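You operate a simulated robot arm through the tools that you are given. There is no shell and no other tool.

You are at the controls of a simulated robot arm. One attempt, no reset.

## Task
Fold the turquoise shirt and lay it on the white stool.
Fine: both sides in, then the tail up over them.

Only the result counts: the job must be done as asked and must still hold three seconds after the hand-in. Knocking over, shifting, dropping, spilling or breaking anything else fails it. Flat cloth is picked up by pressing the open fingertips on it (5 to 10 N) and closing them slowly along it; thin cloth reads only 2 to 8 mm in the jaws.

## Robot
A 7-joint arm with a two-finger parallel gripper, fixed in place. Base frame: the origin is on the floor under the middle of its stand, x ahead of it, y to its left, z up. Units: mm, rad, N and s.
With the tool pointing down near the work surface it reaches from about 280 to 720 mm from the base axis. Its first joint turns from -2.897 to 2.897 rad. Payload 1.57 kg.
The TCP is the grasp point between the finger pads, 30 mm short of the fingertips. In the tool frame z runs along the fingers and y along their closing line. The gripper opens to 80 mm. The fingers are 17 mm wide and 12 mm thick; the gripper's body (40 by 82 mm) begins 80 mm behind the TCP.
Orientation is that of the tool frame in the base frame, as a unit quaternion [w, x, y, z]. With the fingers straight down and closing along the base's y, the tool's x points along the base's -x, its y along +y and its z along -z.

## Interface
- The arm moves only by the tool jog_arm. Its arguments are lists of equal length, an entry for each row: "delta_pos": the shift along the tool's x, y, z in mm, a list of three; "dr": the turn, a rotation vector about the tool's x, y, z in rad, a list of three; "grip": the opening, from 0 (shut) to 1 (fully open). In form: {"delta_pos": [[tx, ty, tz], ...], "dr": [[rx, ry, rz], ...], "grip": [grip, ...]}. A call has 1 to 20 rows; each row is the pose to reach, as a shift and turn from the pose commanded when the call began, along the tool's axes at that moment. A row lasts 0.2 s, in which the tool goes at most 50 mm and 0.15 rad; a call with a longer step from one row to the next is refused whole, and so is a gripper value outside its range. A pose out of reach is approached as far as the arm can. The call stops where the force on the tool passes 70 N (or 10 N more than at its start, if that is more) or the arm is blocked; 0.2 s more then pass. The fingers move at their own pace (about 72 mm/s each) and stop on an object; they squeeze with about 35 N. The grip force told is the motor's: it shows also when the fingers shut on nothing. Time passes only in rows, and 0.2 s behind the last, so rows that repeat a pose let the fingers close. The reply holds the time, the measured pose of the TCP, the force on the tool along the base axes, the opening and the grip force, in the units named above and with some noise, with the torque about the TCP (base axes, N m) and any sound that the robot's microphone picked up, and new pictures: "pictures" is both (left out), scene, wrist or none.
- Cameras (640 x 400 px; columns grow to the right, rows downward): "scene" is fixed at [401.8, -499.5, 1174.7]; the picture's right is [0.97, -0.25, 0.00], its down [-0.20, -0.79, -0.57] and it looks along [0.14, 0.56, -0.82] (base axes); focal length 214 px, centre (320, 200). "wrist" rides on the gripper at [72, -7, -122] in the tool frame; the picture's right is [0.09, 1.00, 0.00], its down [-0.84, 0.08, -0.54] and it looks along [-0.54, 0.05, 0.84] (tool axes); focal length 238 px, centre (320, 200). There is no depth. A picture from a camera that has moved, and an enlarged one, comes with that camera's place and axes in the base frame and with its lens.
- lift_body(by): slides the trunk up (or, below 0, down) by that many mm; the arm rides with it, the base frame stays. It gives what a move gives, with no picture.
- enlarge(camera, box): a new picture of the part [left, top, right, bottom] of that camera's present view, enlarged. The clock stands still meanwhile.
- hand_in(): hands the job in; it is judged then, once.

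Places have to be worked out from the pictures, the camera data and where the tool is seen. Open the gripper and draw the arm clear of the work before you hand the job in, unless the task says otherwise.

The tools are called after "Request:" as name(argument=value, ...) on one line, values as JSON. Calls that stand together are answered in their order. jog_arm: Moves the arm, as the interface text tells. Its arguments: {"type":"object","properties":{"delta_pos":{"type":"array"},"dr":{"type":"array"},"grip":{"type":"array"},"pictures":{"type":"string","enum":["both","scene","wrist","none"]}},"required":["delta_pos","dr","grip"]} The other tools are called the same way: lift_body (by) moves the trunk up or down; enlarge (camera, box) takes an enlarged picture of a part of a camera's view; hand_in () hands the job in.

At the start:

```text
time_s: 0.0
tcp_pos: [455.2, -137.4, 957.3]
tcp_rot: [0.0, 0.0, 1.0, 0.0]
force: [0.0, 0.1, -1.1]
ft_torque: [0.02, -0.01, 0.03]
finger_gap: 80.1
gripper_force: 0.0
trunk travel left (down, up): [-150.0, 330.0]
```

scene: 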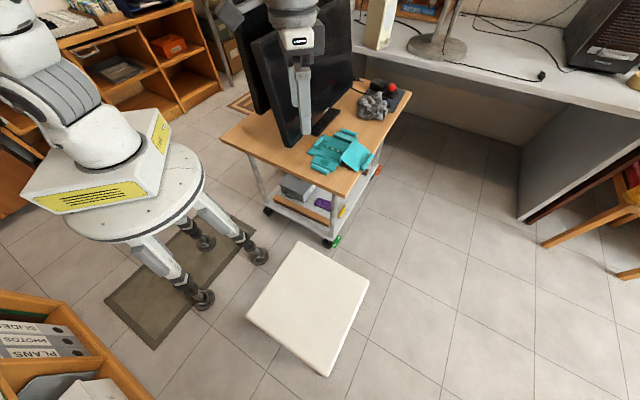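
wrist: 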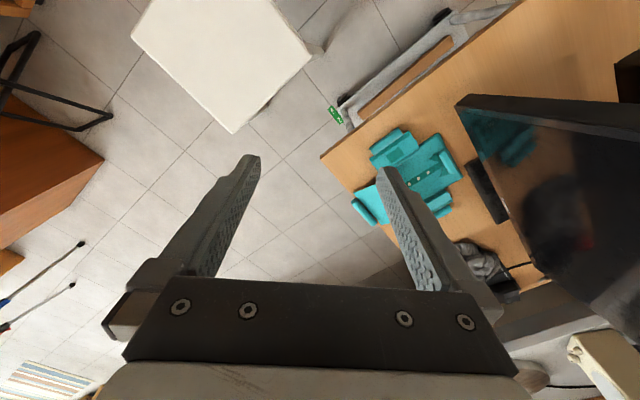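

I begin by looking closely at the shirt and at the stool in both cameras before I move anything.

Request:
enlarge(camera="scene", box=[290, 110, 390, 190])

Request:
enlarge(camera="wrist", box=[330, 100, 490, 240])

Request:
enlarge(camera="scene", box=[200, 60, 440, 260])

Request:
enlarge(camera="scene", box=[200, 200, 420, 400])

```text
5.00 times, centred on (340, 150) of scene
camera zoom: at [401.8, -499.5, 1174.7], right [0.97, -0.25, 0.0], down [-0.2, -0.79, -0.57], along [0.14, 0.56, -0.82], focal length 1072 px, centre (220, 450)
```

zoom: 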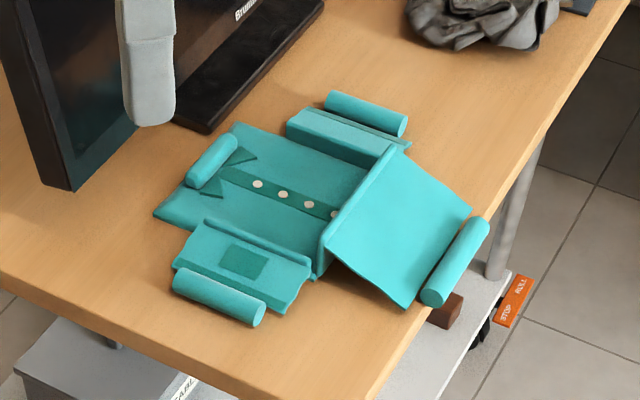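

```text
2.86 times, centred on (410, 170) of wrist
camera zoom: at [383.1, -144.3, 1079.6], right [-0.09, 1.0, 0.0], down [0.84, 0.08, 0.54], along [0.54, 0.05, -0.84], focal length 681 px, centre (63, 286)
```

zoom: 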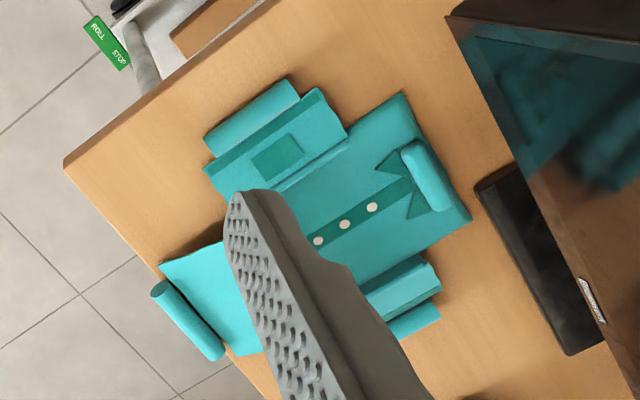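

```text
2.00 times, centred on (320, 160) of scene
camera zoom: at [401.8, -499.5, 1174.7], right [0.97, -0.25, 0.0], down [-0.2, -0.79, -0.57], along [0.14, 0.56, -0.82], focal length 429 px, centre (320, 280)
```

zoom: 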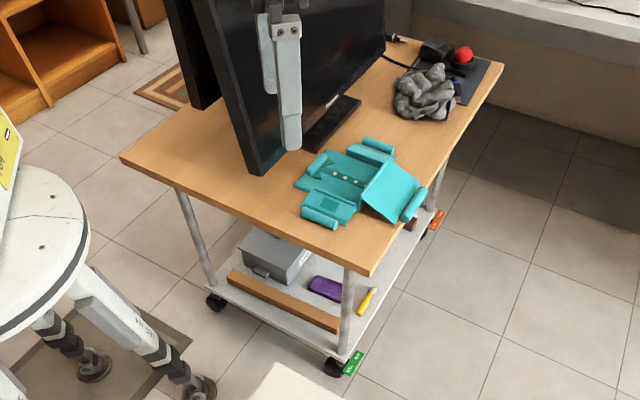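

```text
2.00 times, centred on (310, 300) of scene
camera zoom: at [401.8, -499.5, 1174.7], right [0.97, -0.25, 0.0], down [-0.2, -0.79, -0.57], along [0.14, 0.56, -0.82], focal length 429 px, centre (340, 0)
```

zoom: 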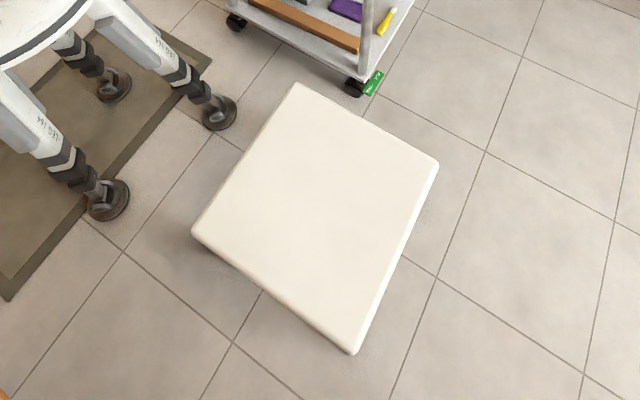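

The shirt lies diagonally on a table about 612 mm high, and its rolled hems face outward. The stool top is near z=450, centred around (404, -359). I also want a closer look at the trolley casters, the tail and the monitor before planning.

Request:
enlarge(camera="scene", box=[310, 220, 360, 255])

Request:
enlarge(camera="scene", box=[345, 140, 395, 175])

Request:
enlarge(camera="scene", box=[305, 125, 355, 160])

Request:
enlarge(camera="scene", box=[200, 0, 420, 140])

Request:
enlarge(camera="scene", box=[0, 0, 280, 200])

```text
11.43 times, centred on (335, 238) of scene
camera zoom: at [401.8, -499.5, 1174.7], right [0.97, -0.25, 0.0], down [-0.2, -0.79, -0.57], along [0.14, 0.56, -0.82], focal length 2451 px, centre (149, -229)
```

zoom: 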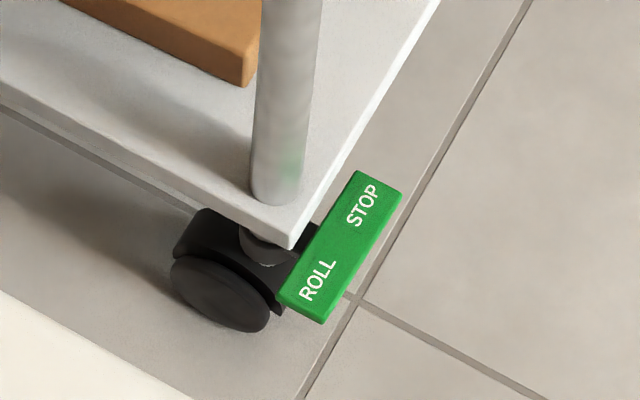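

```text
11.43 times, centred on (370, 158) of scene
camera zoom: at [401.8, -499.5, 1174.7], right [0.97, -0.25, 0.0], down [-0.2, -0.79, -0.57], along [0.14, 0.56, -0.82], focal length 2451 px, centre (-251, 686)
```

zoom: 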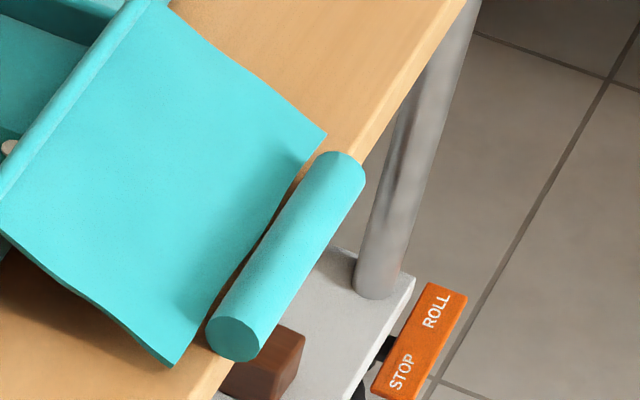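

```text
11.43 times, centred on (330, 142) of scene
camera zoom: at [401.8, -499.5, 1174.7], right [0.97, -0.25, 0.0], down [-0.2, -0.79, -0.57], along [0.14, 0.56, -0.82], focal length 2451 px, centre (206, 857)
```

zoom: 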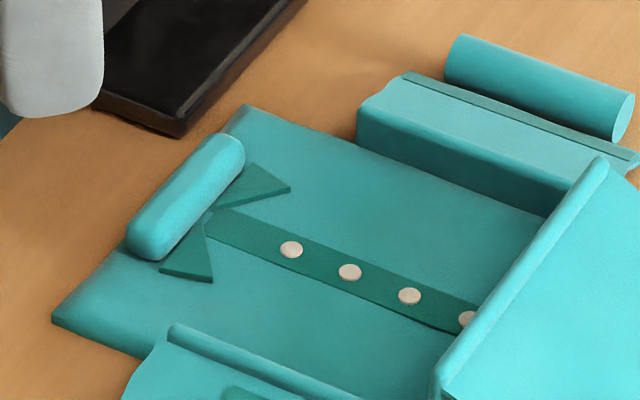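

```text
2.86 times, centred on (310, 70) of scene
camera zoom: at [401.8, -499.5, 1174.7], right [0.97, -0.25, 0.0], down [-0.2, -0.79, -0.57], along [0.14, 0.56, -0.82], focal length 613 px, centre (349, 571)
```

zoom: 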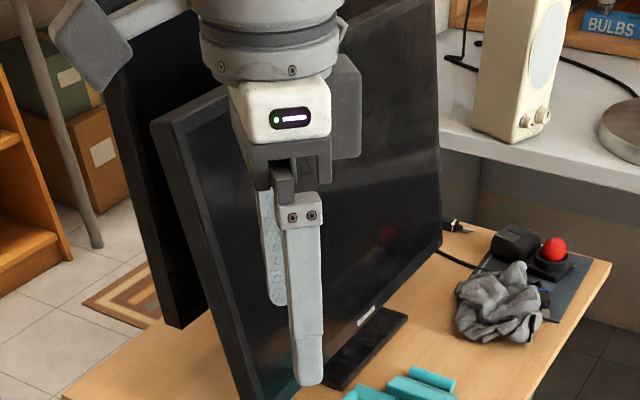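

```text
2.00 times, centred on (140, 100) of scene
camera zoom: at [401.8, -499.5, 1174.7], right [0.97, -0.25, 0.0], down [-0.2, -0.79, -0.57], along [0.14, 0.56, -0.82], focal length 429 px, centre (680, 400)
```

zoom: 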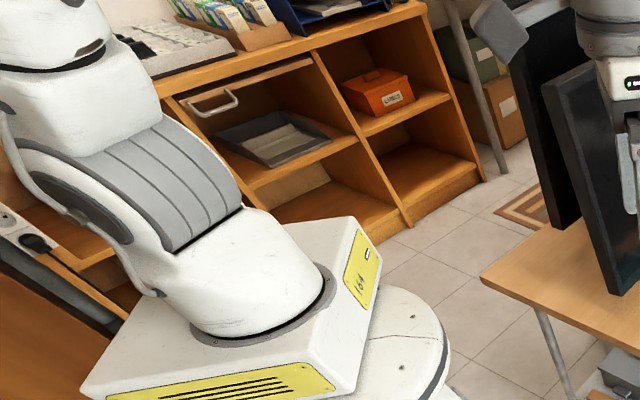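

The trolley stands on casters with ROLL/STOP pedals, so I'll avoid sideways forces on the table. The monitor's lower left corner is near (439, 72, 688), and I'll keep clear of it. I'll close the fingers and move to a viewpoint above the front of the shirt.

Request:
jog_arm(delta_pos=[[-15, 15, 15], [-30, 32, 28], [-45, 50, 42], [-60, 67, 56], [-75, 84, 70], [-90, 100, 84], [-105, 117, 97], [-105, 117, 97]], dr=[[0, 0, 0], [0, 0, 0], [0, 0, 0], [0, 0, 0], [0, 0, 0], [0, 0, 0], [0, 0, 0], [0, 0, 0]], grip=[0.6, 0.2, 0, 0, 0, 0, 0, 0])

```text
time_s: 1.8
tcp_pos: [560.3, -23.0, 858.8]
tcp_rot: [0.0, 0.001, 1.0, 0.001]
force: [-0.3, 0.5, -0.3]
ft_torque: [-0.01, 0.03, -0.01]
finger_gap: 0.0
gripper_force: 21.6
trunk travel left (down, up): [-150.0, 330.0]
camera wrist: at [488.3, -28.9, 982.3], right [-0.09, 1.0, 0.0], down [0.84, 0.08, 0.54], along [0.54, 0.05, -0.84], focal length 238 px, centre (320, 200)
```

scene: 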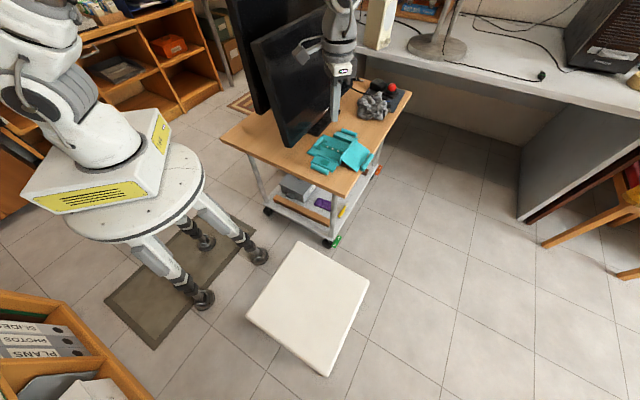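
wrist: 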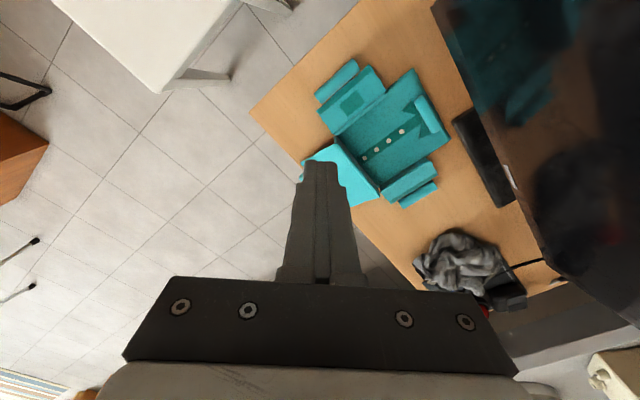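

The view is good, so I'll enlarge the shirt area of the wrist image.

Request:
enlarge(camera="wrist", box=[290, 50, 470, 215])

Request:
enlarge(camera="wrist", box=[305, 50, 415, 120])

Request:
enlarge(camera="wrist", box=[350, 145, 450, 215])

Request:
enlarge(camera="scene", box=[240, 0, 380, 90])

```text
2.42 times, centred on (380, 132) of wrist
camera zoom: at [488.3, -28.9, 982.3], right [-0.09, 1.0, 0.0], down [0.84, 0.08, 0.54], along [0.54, 0.05, -0.84], focal length 578 px, centre (174, 364)
```

zoom: 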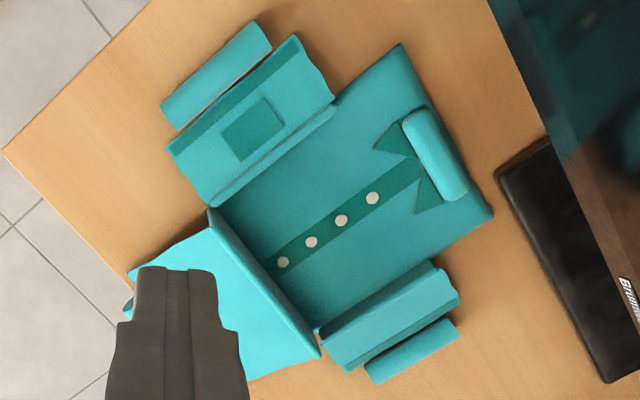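

```text
5.71 times, centred on (360, 85) of wrist
camera zoom: at [488.3, -28.9, 982.3], right [-0.09, 1.0, 0.0], down [0.84, 0.08, 0.54], along [0.54, 0.05, -0.84], focal length 1362 px, centre (91, 857)
```

zoom: 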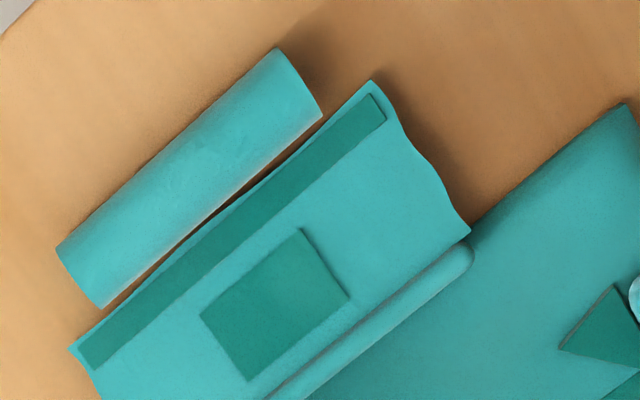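

```text
5.71 times, centred on (400, 180) of wrist
camera zoom: at [488.3, -28.9, 982.3], right [-0.09, 1.0, 0.0], down [0.84, 0.08, 0.54], along [0.54, 0.05, -0.84], focal length 1362 px, centre (-137, 314)
```

zoom: 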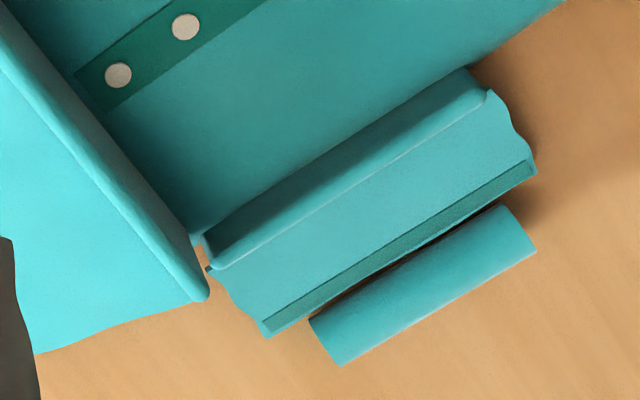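

```text
4.44 times, centred on (310, 45) of scene
camera zoom: at [401.8, -499.5, 1174.7], right [0.97, -0.25, 0.0], down [-0.2, -0.79, -0.57], along [0.14, 0.56, -0.82], focal length 953 px, centre (364, 889)
```

zoom: 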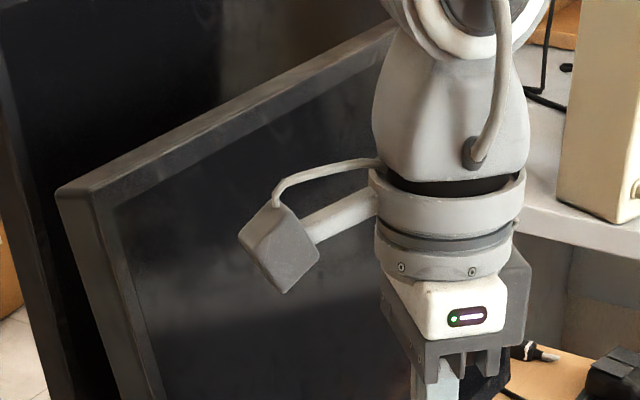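

The side flaps hinge on raised ridges, with the left lowest, the right higher and the tail highest, so the folding order is left, right, tail. The left roll's centre is near (525, -2, 625) and it runs along (0.71, -0.71). I'll turn the tool so its camera side faces away from the monitor and hover above that roll with the fingers partly open.

Request:
jog_arm(delta_pos=[[2, 1, 5], [4, 3, 10], [6, 4, 18], [9, 5, 26], [11, 7, 34], [13, 8, 42], [15, 9, 50], [18, 11, 58], [20, 12, 66], [22, 13, 74], [24, 14, 82], [26, 16, 90], [28, 17, 98], [31, 18, 106], [33, 20, 112], [35, 21, 118], [35, 21, 118]], dr=[[0, 0, -0.147], [0, 0, -0.294], [0, 0, -0.441], [0, 0, -0.589], [0, 0, -0.736], [0, 0, -0.883], [0, 0, -1.03], [0, 0, -1.178], [0, 0, -1.325], [0, 0, -1.472], [0, 0, -1.62], [0, 0, -1.767], [0, 0, -1.914], [0, 0, -2.061], [0, 0, -2.209], [0, 0, -2.356], [0, 0, -2.356]], grip=[0, 0, 0, 0, 0, 0, 0, 0, 0.2, 0.5, 0.6, 0.6, 0.6, 0.6, 0.6, 0.6, 0.6])

```text
time_s: 5.4
tcp_pos: [525.9, -1.8, 741.0]
tcp_rot: [0.0, 0.924, -0.382, 0.0]
force: [0.8, 0.7, 0.2]
ft_torque: [0.02, -0.03, -0.01]
finger_gap: 47.8
gripper_force: 0.1
trunk travel left (down, up): [-150.0, 330.0]
camera wrist: at [580.7, -46.8, 864.4], right [-0.64, -0.77, 0.0], down [-0.65, 0.54, 0.54], along [-0.42, 0.35, -0.84], focal length 238 px, centre (320, 200)
```

scene: 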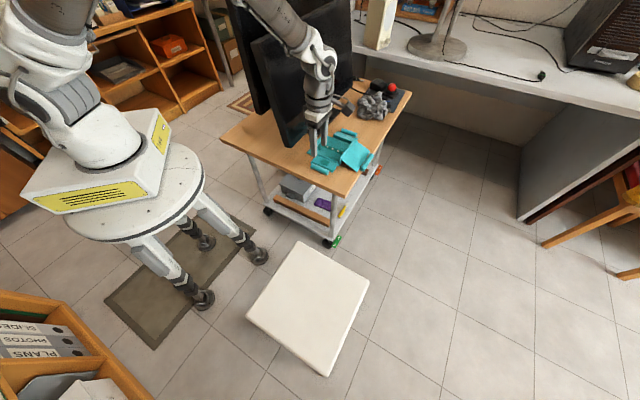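
wrist: 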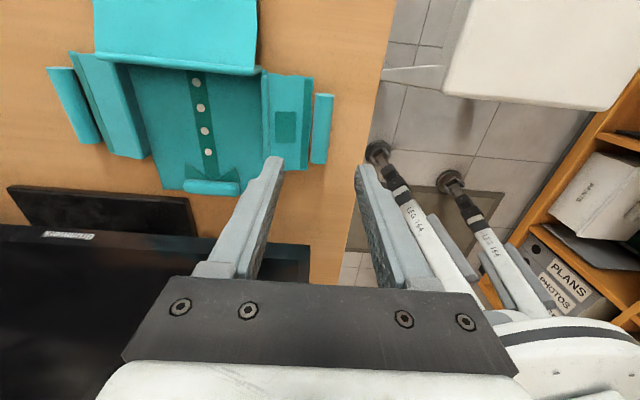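

The roll sits almost exactly between the open fingers in the wrist view. I'll enlarge both views to check alignment and heights.

Request:
enlarge(camera="wrist", box=[240, 50, 360, 190])

Request:
enlarge(camera="wrist", box=[30, 0, 350, 200])

Request:
enlarge(camera="scene", box=[290, 100, 390, 180])

```text
2.86 times, centred on (300, 120) of wrist
camera zoom: at [580.7, -46.8, 864.4], right [-0.64, -0.77, 0.0], down [-0.65, 0.54, 0.54], along [-0.42, 0.35, -0.84], focal length 681 px, centre (377, 429)
```

zoom: 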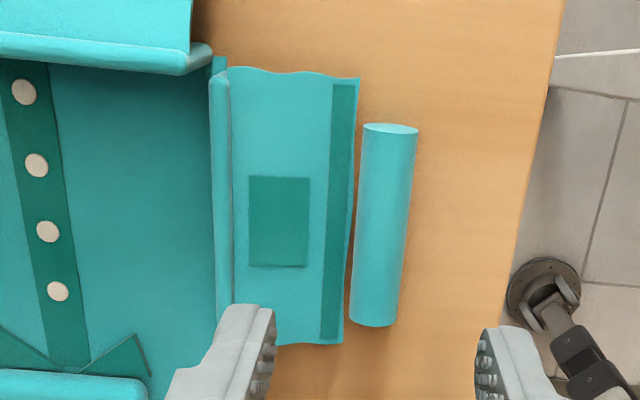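

```text
2.00 times, centred on (190, 100) of wrist
camera zoom: at [580.7, -46.8, 864.4], right [-0.64, -0.77, 0.0], down [-0.65, 0.54, 0.54], along [-0.42, 0.35, -0.84], focal length 477 px, centre (580, 400)
```

zoom: 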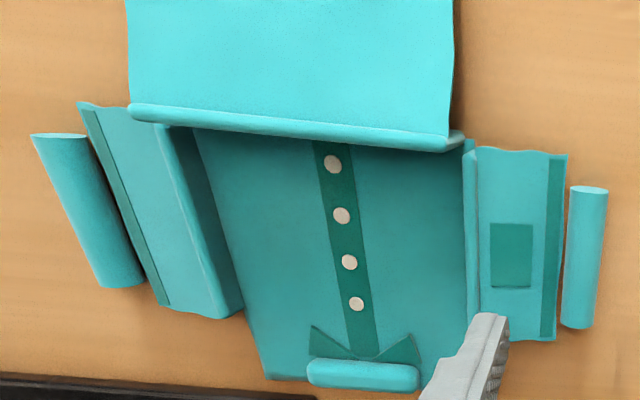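

```text
5.00 times, centred on (340, 140) of scene
camera zoom: at [401.8, -499.5, 1174.7], right [0.97, -0.25, 0.0], down [-0.2, -0.79, -0.57], along [0.14, 0.56, -0.82], focal length 1072 px, centre (220, 500)
```

zoom: 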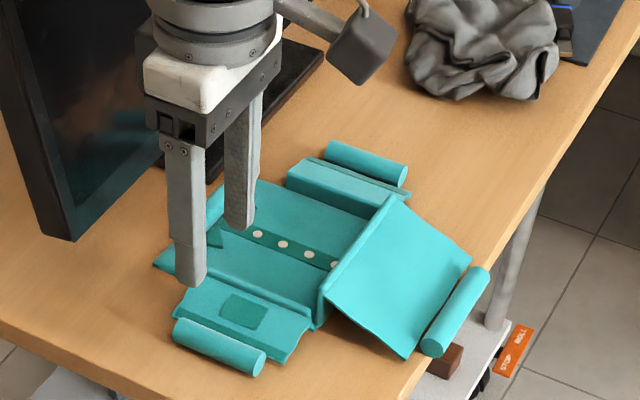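

The roll centre comes out at (525, -3), and the right hinge and tail walls stand higher than the left one. I'll descend to just above the roll with the fingers about 34 mm apart, shifting 1 mm to centre.

Request:
jog_arm(delta_pos=[[0, 1, 15], [0, 1, 30], [0, 1, 45], [0, 1, 60], [0, 1, 72], [0, 1, 76], [0, 1, 76]], dr=[[0, 0, 0], [0, 0, 0], [0, 0, 0], [0, 0, 0], [0, 0, 0], [0, 0, 0], [0, 0, 0]], grip=[0.43, 0.43, 0.43, 0.43, 0.43, 0.43, 0.43])

Request:
enlarge(camera="wrist", box=[240, 90, 400, 230])

Request:
enlarge(camera="scene", box=[295, 125, 355, 185])

```text
time_s: 7.0
tcp_pos: [524.4, -0.2, 665.1]
tcp_rot: [0.001, 0.924, -0.383, 0.0]
force: [-0.5, 0.6, -0.6]
ft_torque: [0.0, 0.01, 0.0]
finger_gap: 34.4
gripper_force: 0.1
trunk travel left (down, up): [-150.0, 330.0]
camera wrist: at [579.6, -46.0, 788.3], right [-0.64, -0.77, 0.0], down [-0.65, 0.54, 0.54], along [-0.42, 0.35, -0.84], focal length 238 px, centre (320, 200)
```

scene: 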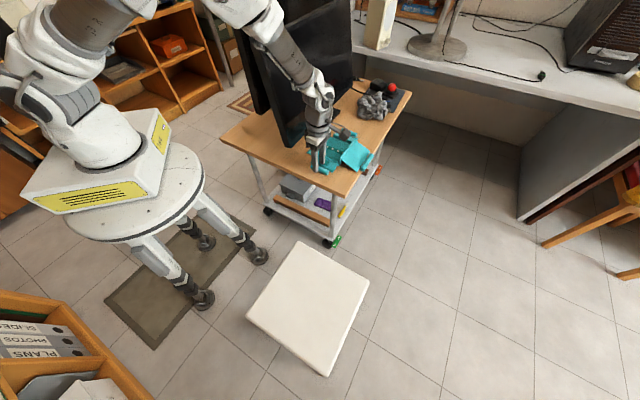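
wrist: 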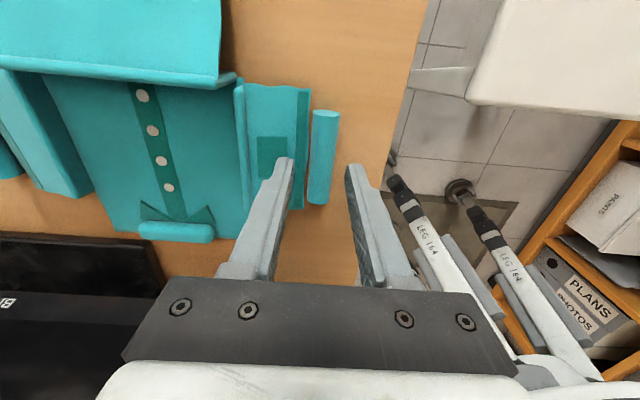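

```text
2.86 times, centred on (320, 160) of wrist
camera zoom: at [579.6, -46.0, 788.3], right [-0.64, -0.77, 0.0], down [-0.65, 0.54, 0.54], along [-0.42, 0.35, -0.84], focal length 681 px, centre (320, 314)
```

zoom: 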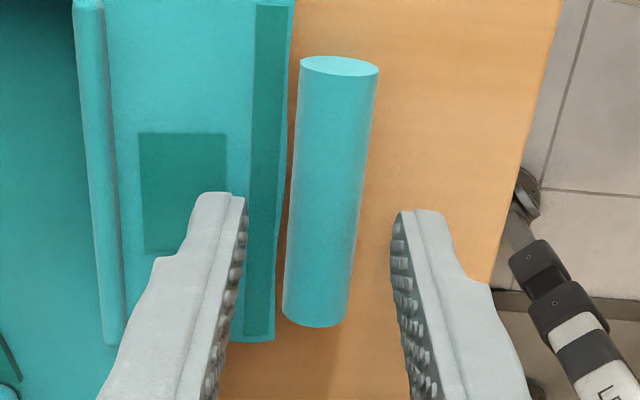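

```text
6.67 times, centred on (325, 155) of scene
camera zoom: at [401.8, -499.5, 1174.7], right [0.97, -0.25, 0.0], down [-0.2, -0.79, -0.57], along [0.14, 0.56, -0.82], focal length 1430 px, centre (287, 500)
```

zoom: 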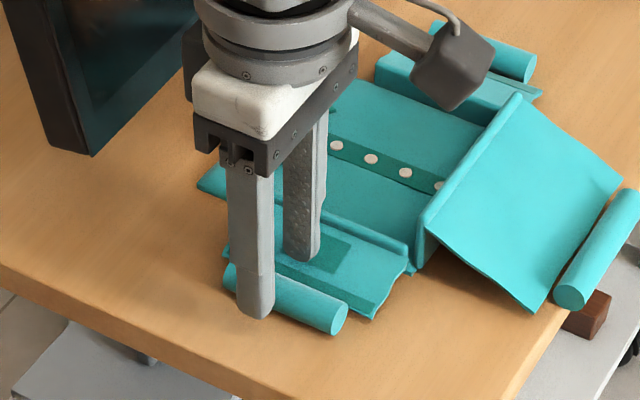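

The roll lies about 2 mm toward the outer finger. I'll shift by that and creep downward, watching the force.

Request:
jog_arm(delta_pos=[[0, 2, 3], [0, 2, 6], [0, 2, 9], [0, 2, 9]], dr=[[0, 0, 0], [0, 0, 0], [0, 0, 0], [0, 0, 0]], grip=[0.43, 0.43, 0.43, 0.43], pictures="none")

```text
time_s: 8.0
tcp_pos: [523.6, -3.0, 659.3]
tcp_rot: [-0.001, 0.924, -0.383, 0.002]
force: [-5.7, 0.8, 28.8]
ft_torque: [0.61, -0.4, 0.12]
finger_gap: 32.3
gripper_force: 0.1
trunk travel left (down, up): [-150.0, 330.0]
```

Contact came early: about 29 N, located roughly 25 mm toward the body, so the inner finger is resting on the flap panel at z≈629. I'll back off, tilt the tool 18° so the outer finger sits lower than the inner one, and come down again.

Request:
jog_arm(delta_pos=[[0, 0, -8], [0, 0, -16], [0, 2.5, -16], [0, 5, -16], [0, 7.4, -16], [0, 7.4, -10], [0, 7.4, -5], [0, 7.4, -2], [0, 7.4, -2]], dr=[[0, 0, 0], [0, 0, 0], [0.11, 0, 0], [0.22, 0, 0], [0.314, 0, 0], [0.314, 0, 0], [0.314, 0, 0], [0.314, 0, 0], [0.314, 0, 0]], grip=[0.43, 0.43, 0.43, 0.43, 0.43, 0.43, 0.43, 0.43, 0.43])

Request:
enlarge(camera="wrist", box=[240, 90, 400, 230])

Request:
enlarge(camera="scene", box=[295, 125, 355, 185])

```text
time_s: 10.0
tcp_pos: [517.9, -8.1, 659.1]
tcp_rot: [-0.144, 0.913, -0.377, 0.06]
force: [0.4, -0.1, -0.5]
ft_torque: [0.02, 0.02, 0.0]
finger_gap: 34.6
gripper_force: 0.1
trunk travel left (down, up): [-150.0, 330.0]
camera wrist: at [546.3, -80.4, 778.0], right [-0.6, -0.73, -0.31], down [-0.76, 0.42, 0.49], along [-0.23, 0.53, -0.81], focal length 238 px, centre (320, 200)
```

scene: 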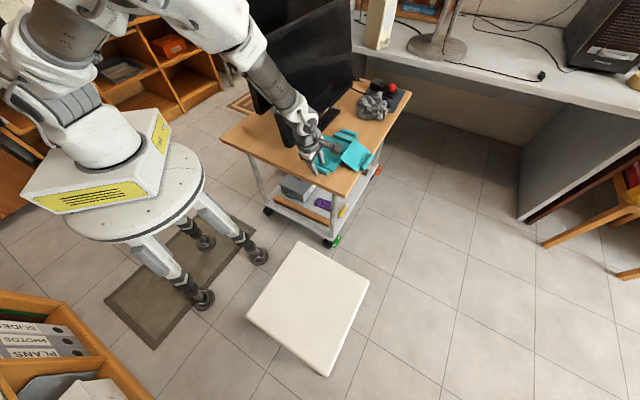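
wrist: 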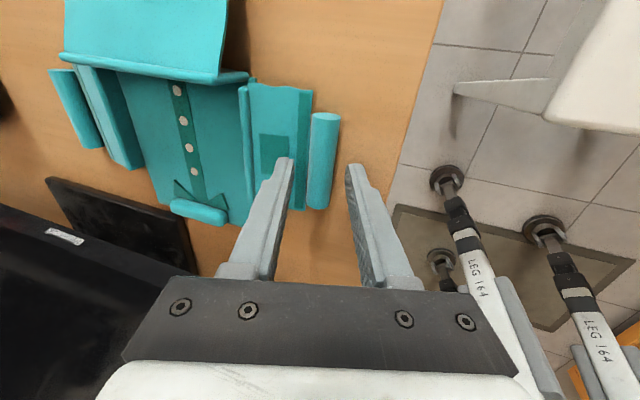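

```text
2.86 times, centred on (320, 160) of wrist
camera zoom: at [546.3, -80.4, 778.0], right [-0.6, -0.73, -0.31], down [-0.76, 0.42, 0.49], along [-0.23, 0.53, -0.81], focal length 681 px, centre (320, 314)
```

zoom: 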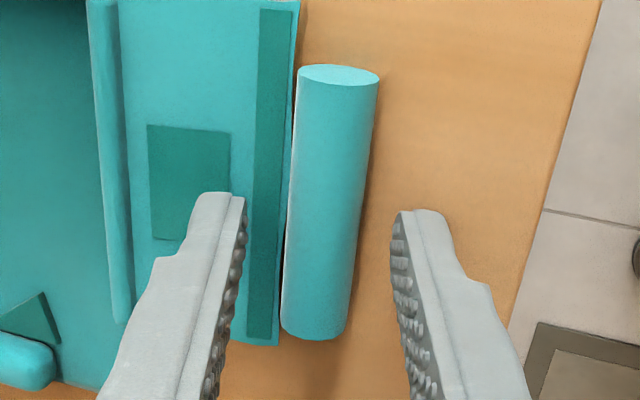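

```text
6.67 times, centred on (325, 155) of scene
camera zoom: at [401.8, -499.5, 1174.7], right [0.97, -0.25, 0.0], down [-0.2, -0.79, -0.57], along [0.14, 0.56, -0.82], focal length 1430 px, centre (287, 500)
```

zoom: 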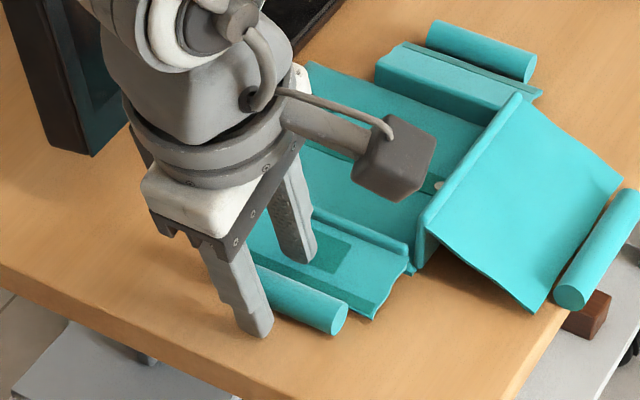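

No force yet at z=659. The roll sits between the fingers, so I'll creep down 5 mm and read the force.

Request:
jog_arm(delta_pos=[[0, 1.3, 1.5], [0, 1.8, 3], [0, 2.3, 4.5], [0, 2.3, 4.5]], dr=[[0, 0, 0], [0, 0, 0], [0, 0, 0], [0, 0, 0]], grip=[0.43, 0.43, 0.43, 0.43], pictures="none")

```text
time_s: 11.0
tcp_pos: [516.2, -7.9, 656.8]
tcp_rot: [-0.146, 0.913, -0.377, 0.063]
force: [-11.1, -6.6, 43.3]
ft_torque: [-0.77, 0.96, -0.07]
finger_gap: 33.9
gripper_force: 0.0
trunk travel left (down, up): [-150.0, 330.0]
```

The 43 N reaction acts on the outer finger, so it touched the table. That puts the table top near z≈619 and the roll centre near z≈628. I'll raise 2.5 mm to unload and then close slowly on the roll.

Request:
jog_arm(delta_pos=[[0, -0.8, -2.4], [0, -0.8, -2.4], [0, -0.8, -2.4], [0, -0.8, -2.4], [0, -0.8, -2.4], [0, -0.8, -2.4], [0, -0.8, -2.4], [0, -0.8, -2.4]], dr=[[0, 0, 0], [0, 0, 0], [0, 0, 0], [0, 0, 0], [0, 0, 0], [0, 0, 0], [0, 0, 0], [0, 0, 0]], grip=[0.43, 0.4, 0.36, 0.33, 0.3, 0.28, 0.26, 0.26])

Request:
enlarge(camera="wrist", box=[240, 90, 400, 230])

Request:
enlarge(camera="scene", box=[295, 125, 355, 185])

```text
time_s: 12.8
tcp_pos: [517.4, -6.1, 656.5]
tcp_rot: [-0.145, 0.913, -0.377, 0.059]
force: [0.4, 1.0, -0.5]
ft_torque: [0.03, 0.01, 0.02]
finger_gap: 20.9
gripper_force: 0.2
trunk travel left (down, up): [-150.0, 330.0]
camera wrist: at [545.5, -79.8, 774.7], right [-0.6, -0.73, -0.31], down [-0.76, 0.42, 0.49], along [-0.23, 0.53, -0.81], focal length 238 px, centre (320, 200)
```

scene: 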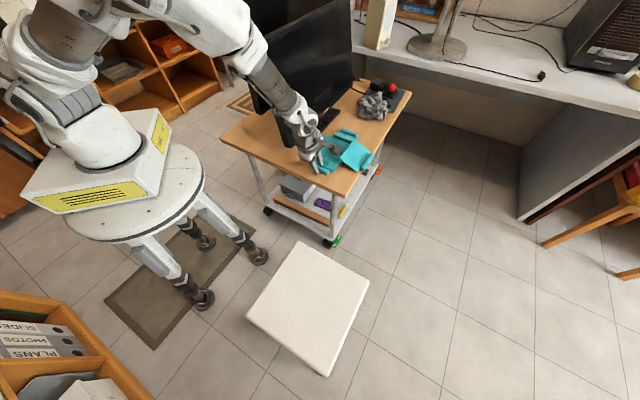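
wrist: 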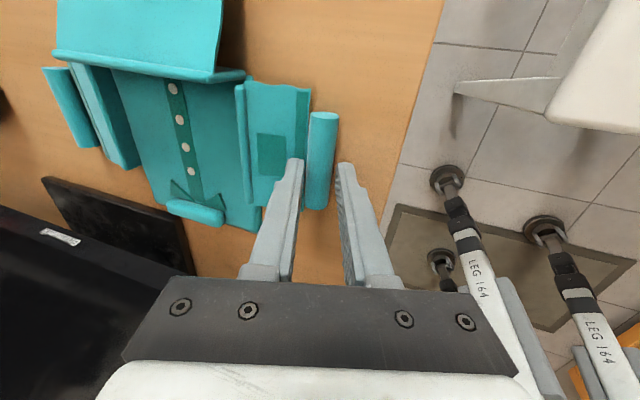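

```text
2.86 times, centred on (320, 160) of wrist
camera zoom: at [545.5, -79.8, 774.7], right [-0.6, -0.73, -0.31], down [-0.76, 0.42, 0.49], along [-0.23, 0.53, -0.81], focal length 681 px, centre (320, 314)
```

zoom: 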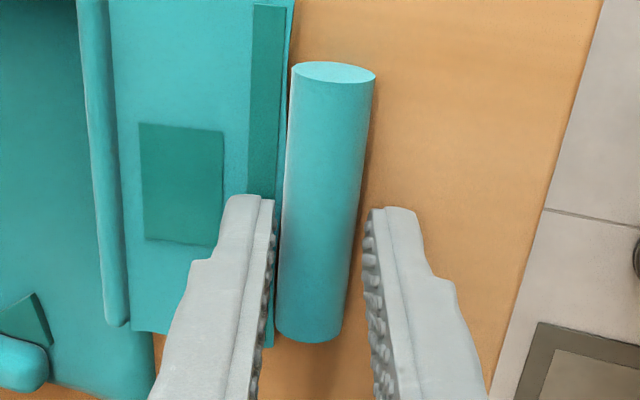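

```text
6.67 times, centred on (325, 155) of scene
camera zoom: at [401.8, -499.5, 1174.7], right [0.97, -0.25, 0.0], down [-0.2, -0.79, -0.57], along [0.14, 0.56, -0.82], focal length 1430 px, centre (287, 500)
```

zoom: 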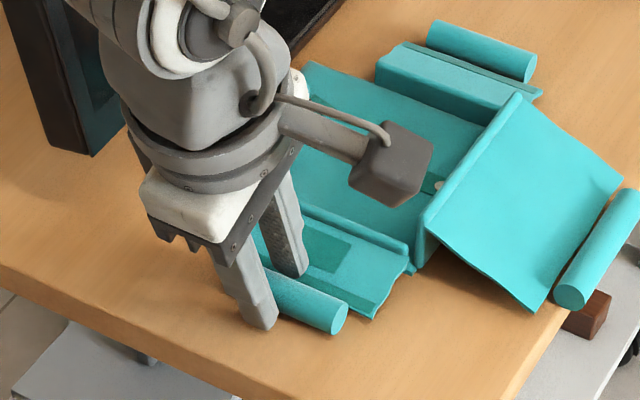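

The fingers straddle the roll at 21 mm and nothing is loaded. I'll close to grip it, lowering 1 mm.

Request:
jog_arm(delta_pos=[[0, 0.5, 1], [0, 0.5, 1], [0, 0.5, 1], [0, 0.5, 1], [0, 0.5, 1], [0, 0.5, 1]], dr=[[0, 0, 0], [0, 0, 0], [0, 0, 0], [0, 0, 0], [0, 0, 0], [0, 0, 0]], grip=[0.24, 0.22, 0.2, 0.15, 0, 0], pictures="none")

Request:
enlarge(camera="wrist", box=[240, 90, 400, 230])

```text
time_s: 14.2
tcp_pos: [517.2, -7.6, 654.1]
tcp_rot: [-0.145, 0.912, -0.378, 0.059]
force: [3.3, 4.4, 6.0]
ft_torque: [0.22, -0.12, 0.07]
finger_gap: 16.9
gripper_force: 32.3
trunk travel left (down, up): [-150.0, 330.0]
```

```text
2.86 times, centred on (320, 160) of wrist
camera zoom: at [545.7, -80.7, 774.6], right [-0.6, -0.73, -0.31], down [-0.76, 0.42, 0.49], along [-0.23, 0.53, -0.81], focal length 681 px, centre (320, 314)
```

zoom: 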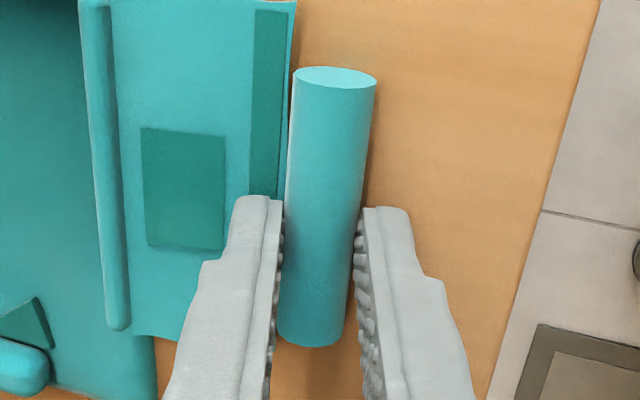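

The roll is gripped: gap 16.9 mm at 32 N. I want it to be able to turn a little between the pads during the fold, so I'll test a softer squeeze by commanding an opening just under the gap.

Request:
jog_arm(delta_pos=[[0, 0, 0], [0, 0, 0]], dr=[[0, 0, 0], [0, 0, 0]], grip=[0.19, 0.19], pictures="none")

```text
time_s: 14.8
tcp_pos: [516.7, -8.8, 655.6]
tcp_rot: [-0.146, 0.912, -0.378, 0.061]
force: [3.5, 5.1, 7.6]
ft_torque: [0.24, -0.12, 0.03]
finger_gap: 16.9
gripper_force: 32.7
trunk travel left (down, up): [-150.0, 330.0]
```

Request:
jog_arm(delta_pos=[[0, 0, 0], [0, 0, 0]], dr=[[0, 0, 0], [0, 0, 0]], grip=[0.21, 0.21], pictures="none")

```text
time_s: 15.4
tcp_pos: [517.3, -9.0, 655.5]
tcp_rot: [-0.144, 0.913, -0.378, 0.058]
force: [0.3, -0.1, 4.3]
ft_torque: [-0.03, -0.03, 0.01]
finger_gap: 20.6
gripper_force: 1.9
trunk travel left (down, up): [-150.0, 330.0]
```

The soft hold eases to 1.9 N at 20.6 mm, so the roll is soft and about 20 mm thick, and I can switch between a firm and a loose hold. I'll grip firmly again and lift the left flap through its first 20° about the hinge, turning the tool with it.

Request:
jog_arm(delta_pos=[[0, 0, 0], [0, 0, 0], [0, 0, 0], [0, -3.9, -4.4], [0, -8.2, -8.3], [0, -12.9, -11.9], [0, -17.8, -15.1], [0, -17.8, -15.1]], dr=[[0, 0, 0], [0, 0, 0], [0, 0, 0], [-0.087, 0, 0], [-0.175, 0, 0], [-0.262, 0, 0], [-0.349, 0, 0], [-0.349, 0, 0]], grip=[0, 0, 0, 0, 0, 0, 0, 0])

Request:
enlarge(camera="wrist", box=[200, 60, 400, 235])

Request:
enlarge(camera="scene", box=[295, 125, 355, 185])

```text
time_s: 17.2
tcp_pos: [527.1, 1.3, 674.4]
tcp_rot: [0.018, 0.924, -0.383, -0.007]
force: [0.1, 0.7, 0.6]
ft_torque: [-0.03, -0.04, 0.04]
finger_gap: 17.0
gripper_force: 32.3
trunk travel left (down, up): [-150.0, 330.0]
camera wrist: at [584.6, -41.8, 797.2], right [-0.64, -0.77, 0.04], down [-0.63, 0.55, 0.54], along [-0.44, 0.33, -0.84], focal length 238 px, centre (320, 200)
```

scene: 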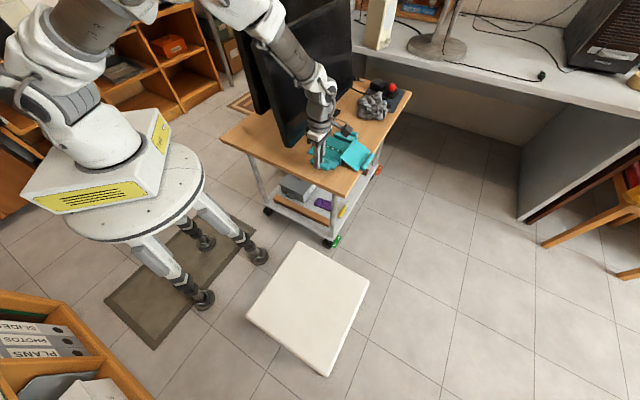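
wrist: 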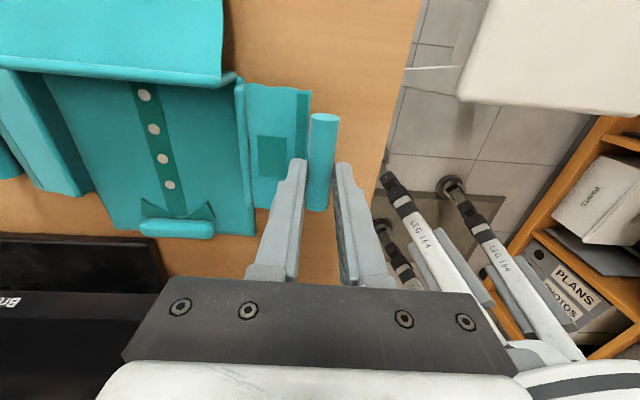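

```text
2.29 times, centred on (300, 148) of wrist
camera zoom: at [584.6, -41.8, 797.2], right [-0.64, -0.77, 0.04], down [-0.63, 0.55, 0.54], along [-0.44, 0.33, -0.84], focal length 545 px, centre (366, 320)
```

zoom: 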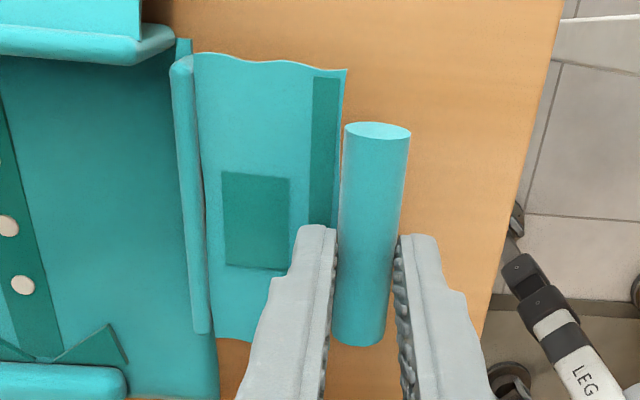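

```text
6.67 times, centred on (325, 155) of scene
camera zoom: at [401.8, -499.5, 1174.7], right [0.97, -0.25, 0.0], down [-0.2, -0.79, -0.57], along [0.14, 0.56, -0.82], focal length 1430 px, centre (287, 500)
```

zoom: 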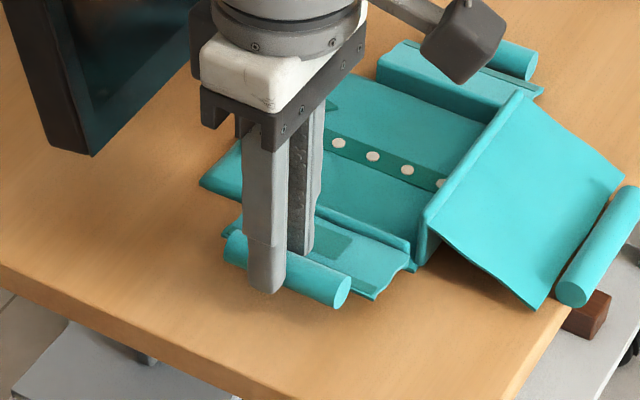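

The flap is rising cleanly with near-zero force. I'll continue the arc to about 50°, with the tool turning along.

Request:
jog_arm(delta_pos=[[0, -5.2, -5.8], [0, -10.6, -10.4], [0, -16.3, -14.9], [0, -22.2, -19.3], [0, -28, -22.5], [0, -33.7, -25.5], [0, -33.7, -25.5]], dr=[[-0.087, 0, 0], [-0.175, 0, 0], [-0.262, 0, 0], [-0.349, 0, 0], [-0.436, 0, 0], [-0.524, 0, 0], [-0.524, 0, 0]], grip=[0, 0, 0, 0, 0, 0, 0])

Request:
enlarge(camera="scene", box=[295, 125, 355, 185])

```text
time_s: 18.8
tcp_pos: [551.4, 26.0, 698.6]
tcp_rot: [0.256, 0.888, -0.368, -0.105]
force: [-0.6, 0.5, -0.5]
ft_torque: [0.0, -0.04, 0.0]
finger_gap: 16.8
gripper_force: 31.7
trunk travel left (down, up): [-150.0, 330.0]
camera wrist: at [651.5, 24.7, 800.0], right [-0.53, -0.66, 0.53], down [-0.43, 0.75, 0.5], along [-0.73, 0.04, -0.69], focal length 238 px, centre (320, 200)
```

scene: 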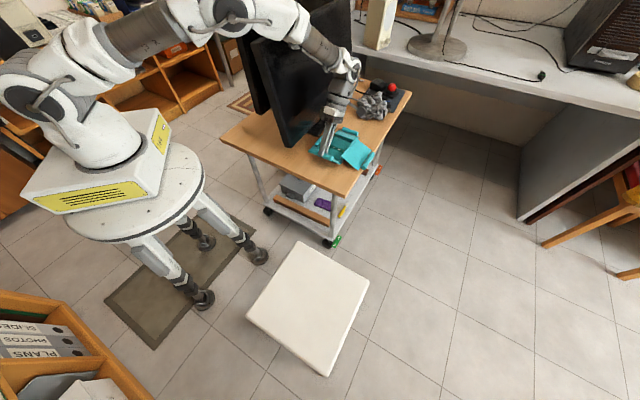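
wrist: 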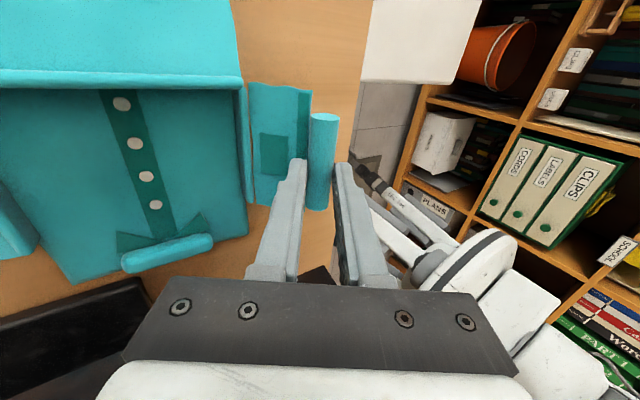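

```text
6.67 times, centred on (325, 155) of scene
camera zoom: at [401.8, -499.5, 1174.7], right [0.97, -0.25, 0.0], down [-0.2, -0.79, -0.57], along [0.14, 0.56, -0.82], focal length 1430 px, centre (287, 500)
```

zoom: 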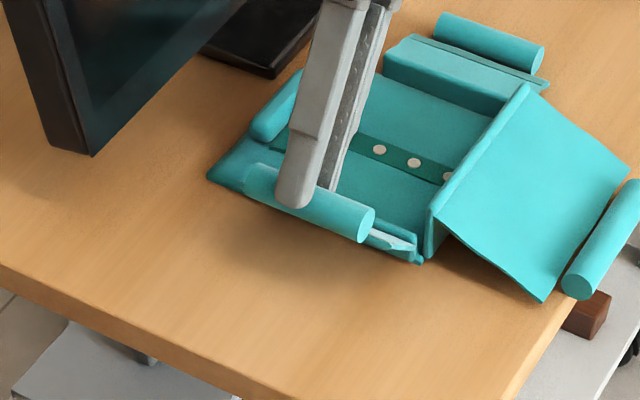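

The flap is at about 50° and following well. The forearm is now passing close to the monitor, so I'll check that clearance before going further.

Request:
enlarge(camera="scene", box=[190, 0, 390, 150])

Request:
enlarge(camera="scene", box=[240, 0, 370, 80])

Request:
enlarge(camera="wrist", box=[60, 60, 380, 260])

```text
2.67 times, centred on (290, 75) of scene
camera zoom: at [401.8, -499.5, 1174.7], right [0.97, -0.25, 0.0], down [-0.2, -0.79, -0.57], along [0.14, 0.56, -0.82], focal length 572 px, centre (400, 533)
```

zoom: 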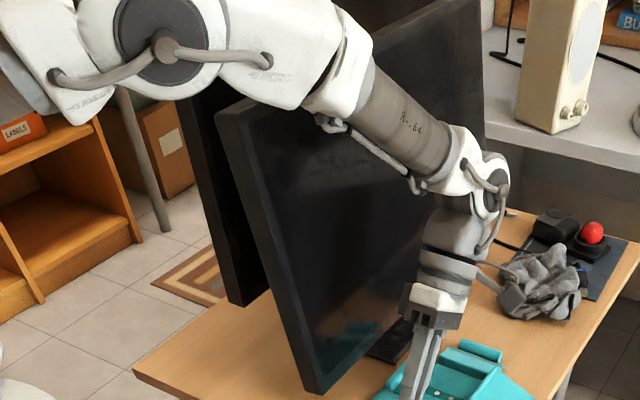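

```text
4.92 times, centred on (305, 40) of scene
camera zoom: at [401.8, -499.5, 1174.7], right [0.97, -0.25, 0.0], down [-0.2, -0.79, -0.57], along [0.14, 0.56, -0.82], focal length 1056 px, centre (394, 988)
```

zoom: 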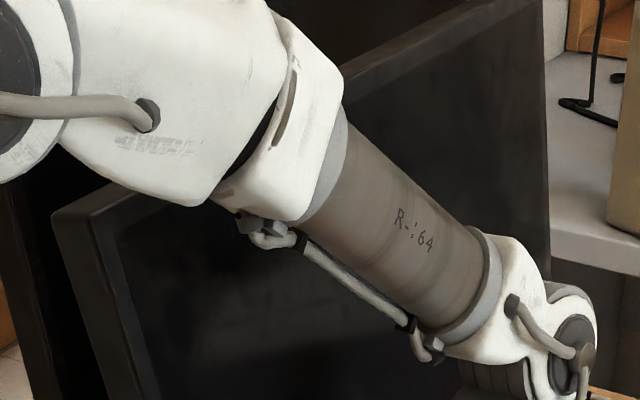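

```text
2.00 times, centred on (220, 160) of wrist
camera zoom: at [651.5, 24.7, 800.0], right [-0.53, -0.66, 0.53], down [-0.43, 0.75, 0.5], along [-0.73, 0.04, -0.69], focal length 477 px, centre (520, 280)
```

zoom: 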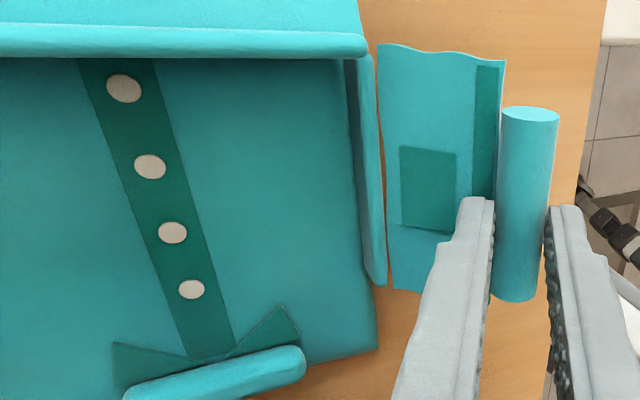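

The forearm clears the monitor, but not by much, so I don't want to swing the wrist any further inward. I'll loosen to the light hold and turn the tool back upright around the roll, which moves the wrist away from the monitor while the flap stays at 50°.

Request:
jog_arm(delta_pos=[[0, 0, 0], [0, 0, 0], [0, 3.9, 0.3], [0, 7.8, 1.1], [0, 11.5, 2.4], [0, 14.9, 4.3], [0, 14.9, 4.3]], dr=[[0, 0, 0], [0, 0, 0], [0.14, 0, 0], [0.28, 0, 0], [0.419, 0, 0], [0.558, 0, 0], [0.558, 0, 0]], grip=[0.21, 0.21, 0.21, 0.21, 0.21, 0.21, 0.21])

Request:
enlarge(camera="scene", box=[295, 125, 355, 185])

Request:
enlarge(camera="wrist", box=[180, 60, 420, 240])

```text
time_s: 20.4
tcp_pos: [541.7, 16.1, 704.8]
tcp_rot: [-0.001, 0.924, -0.383, 0.001]
force: [-0.1, -0.2, -0.8]
ft_torque: [-0.05, -0.01, 0.03]
finger_gap: 17.7
gripper_force: 3.7
trunk travel left (down, up): [-150.0, 330.0]
camera wrist: at [595.8, -30.3, 826.6], right [-0.64, -0.77, 0.0], down [-0.65, 0.54, 0.54], along [-0.42, 0.35, -0.84], focal length 238 px, centre (320, 200)
```

scene: 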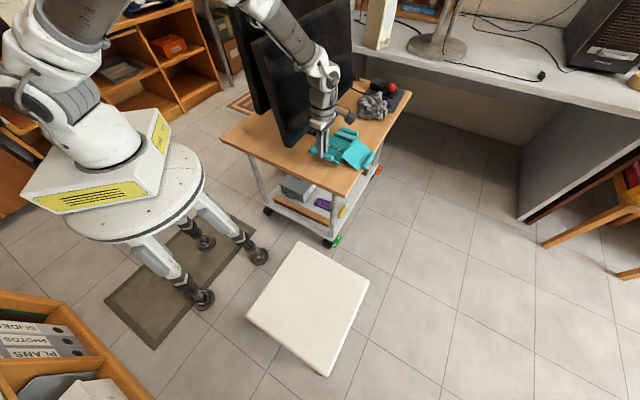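
wrist: 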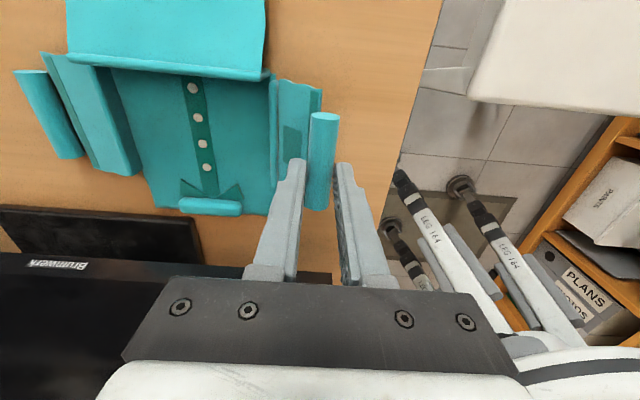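

```text
6.67 times, centred on (325, 155) of scene
camera zoom: at [401.8, -499.5, 1174.7], right [0.97, -0.25, 0.0], down [-0.2, -0.79, -0.57], along [0.14, 0.56, -0.82], focal length 1430 px, centre (287, 500)
```

zoom: 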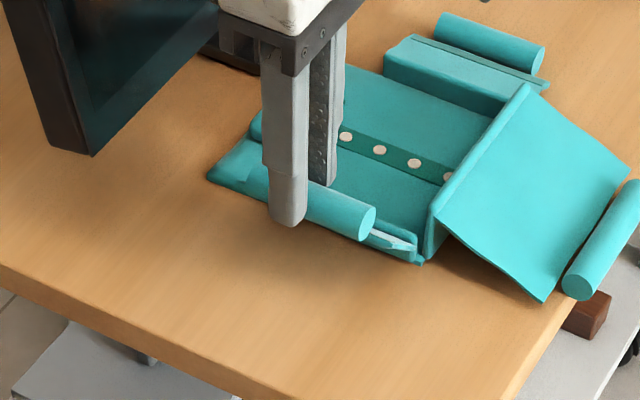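

```text
2.22 times, centred on (300, 150) of wrist
camera zoom: at [595.8, -30.3, 826.6], right [-0.64, -0.77, 0.0], down [-0.65, 0.54, 0.54], along [-0.42, 0.35, -0.84], focal length 530 px, centre (364, 311)
```

zoom: 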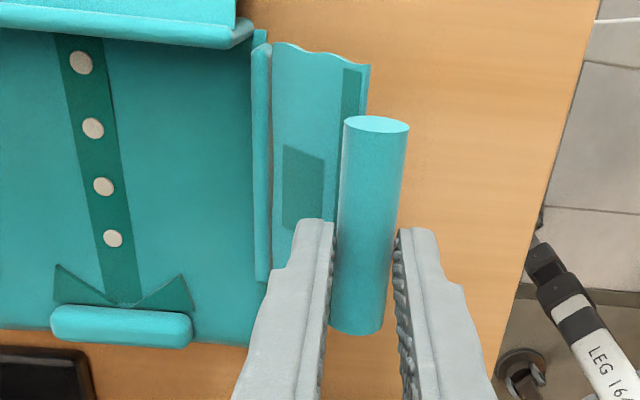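

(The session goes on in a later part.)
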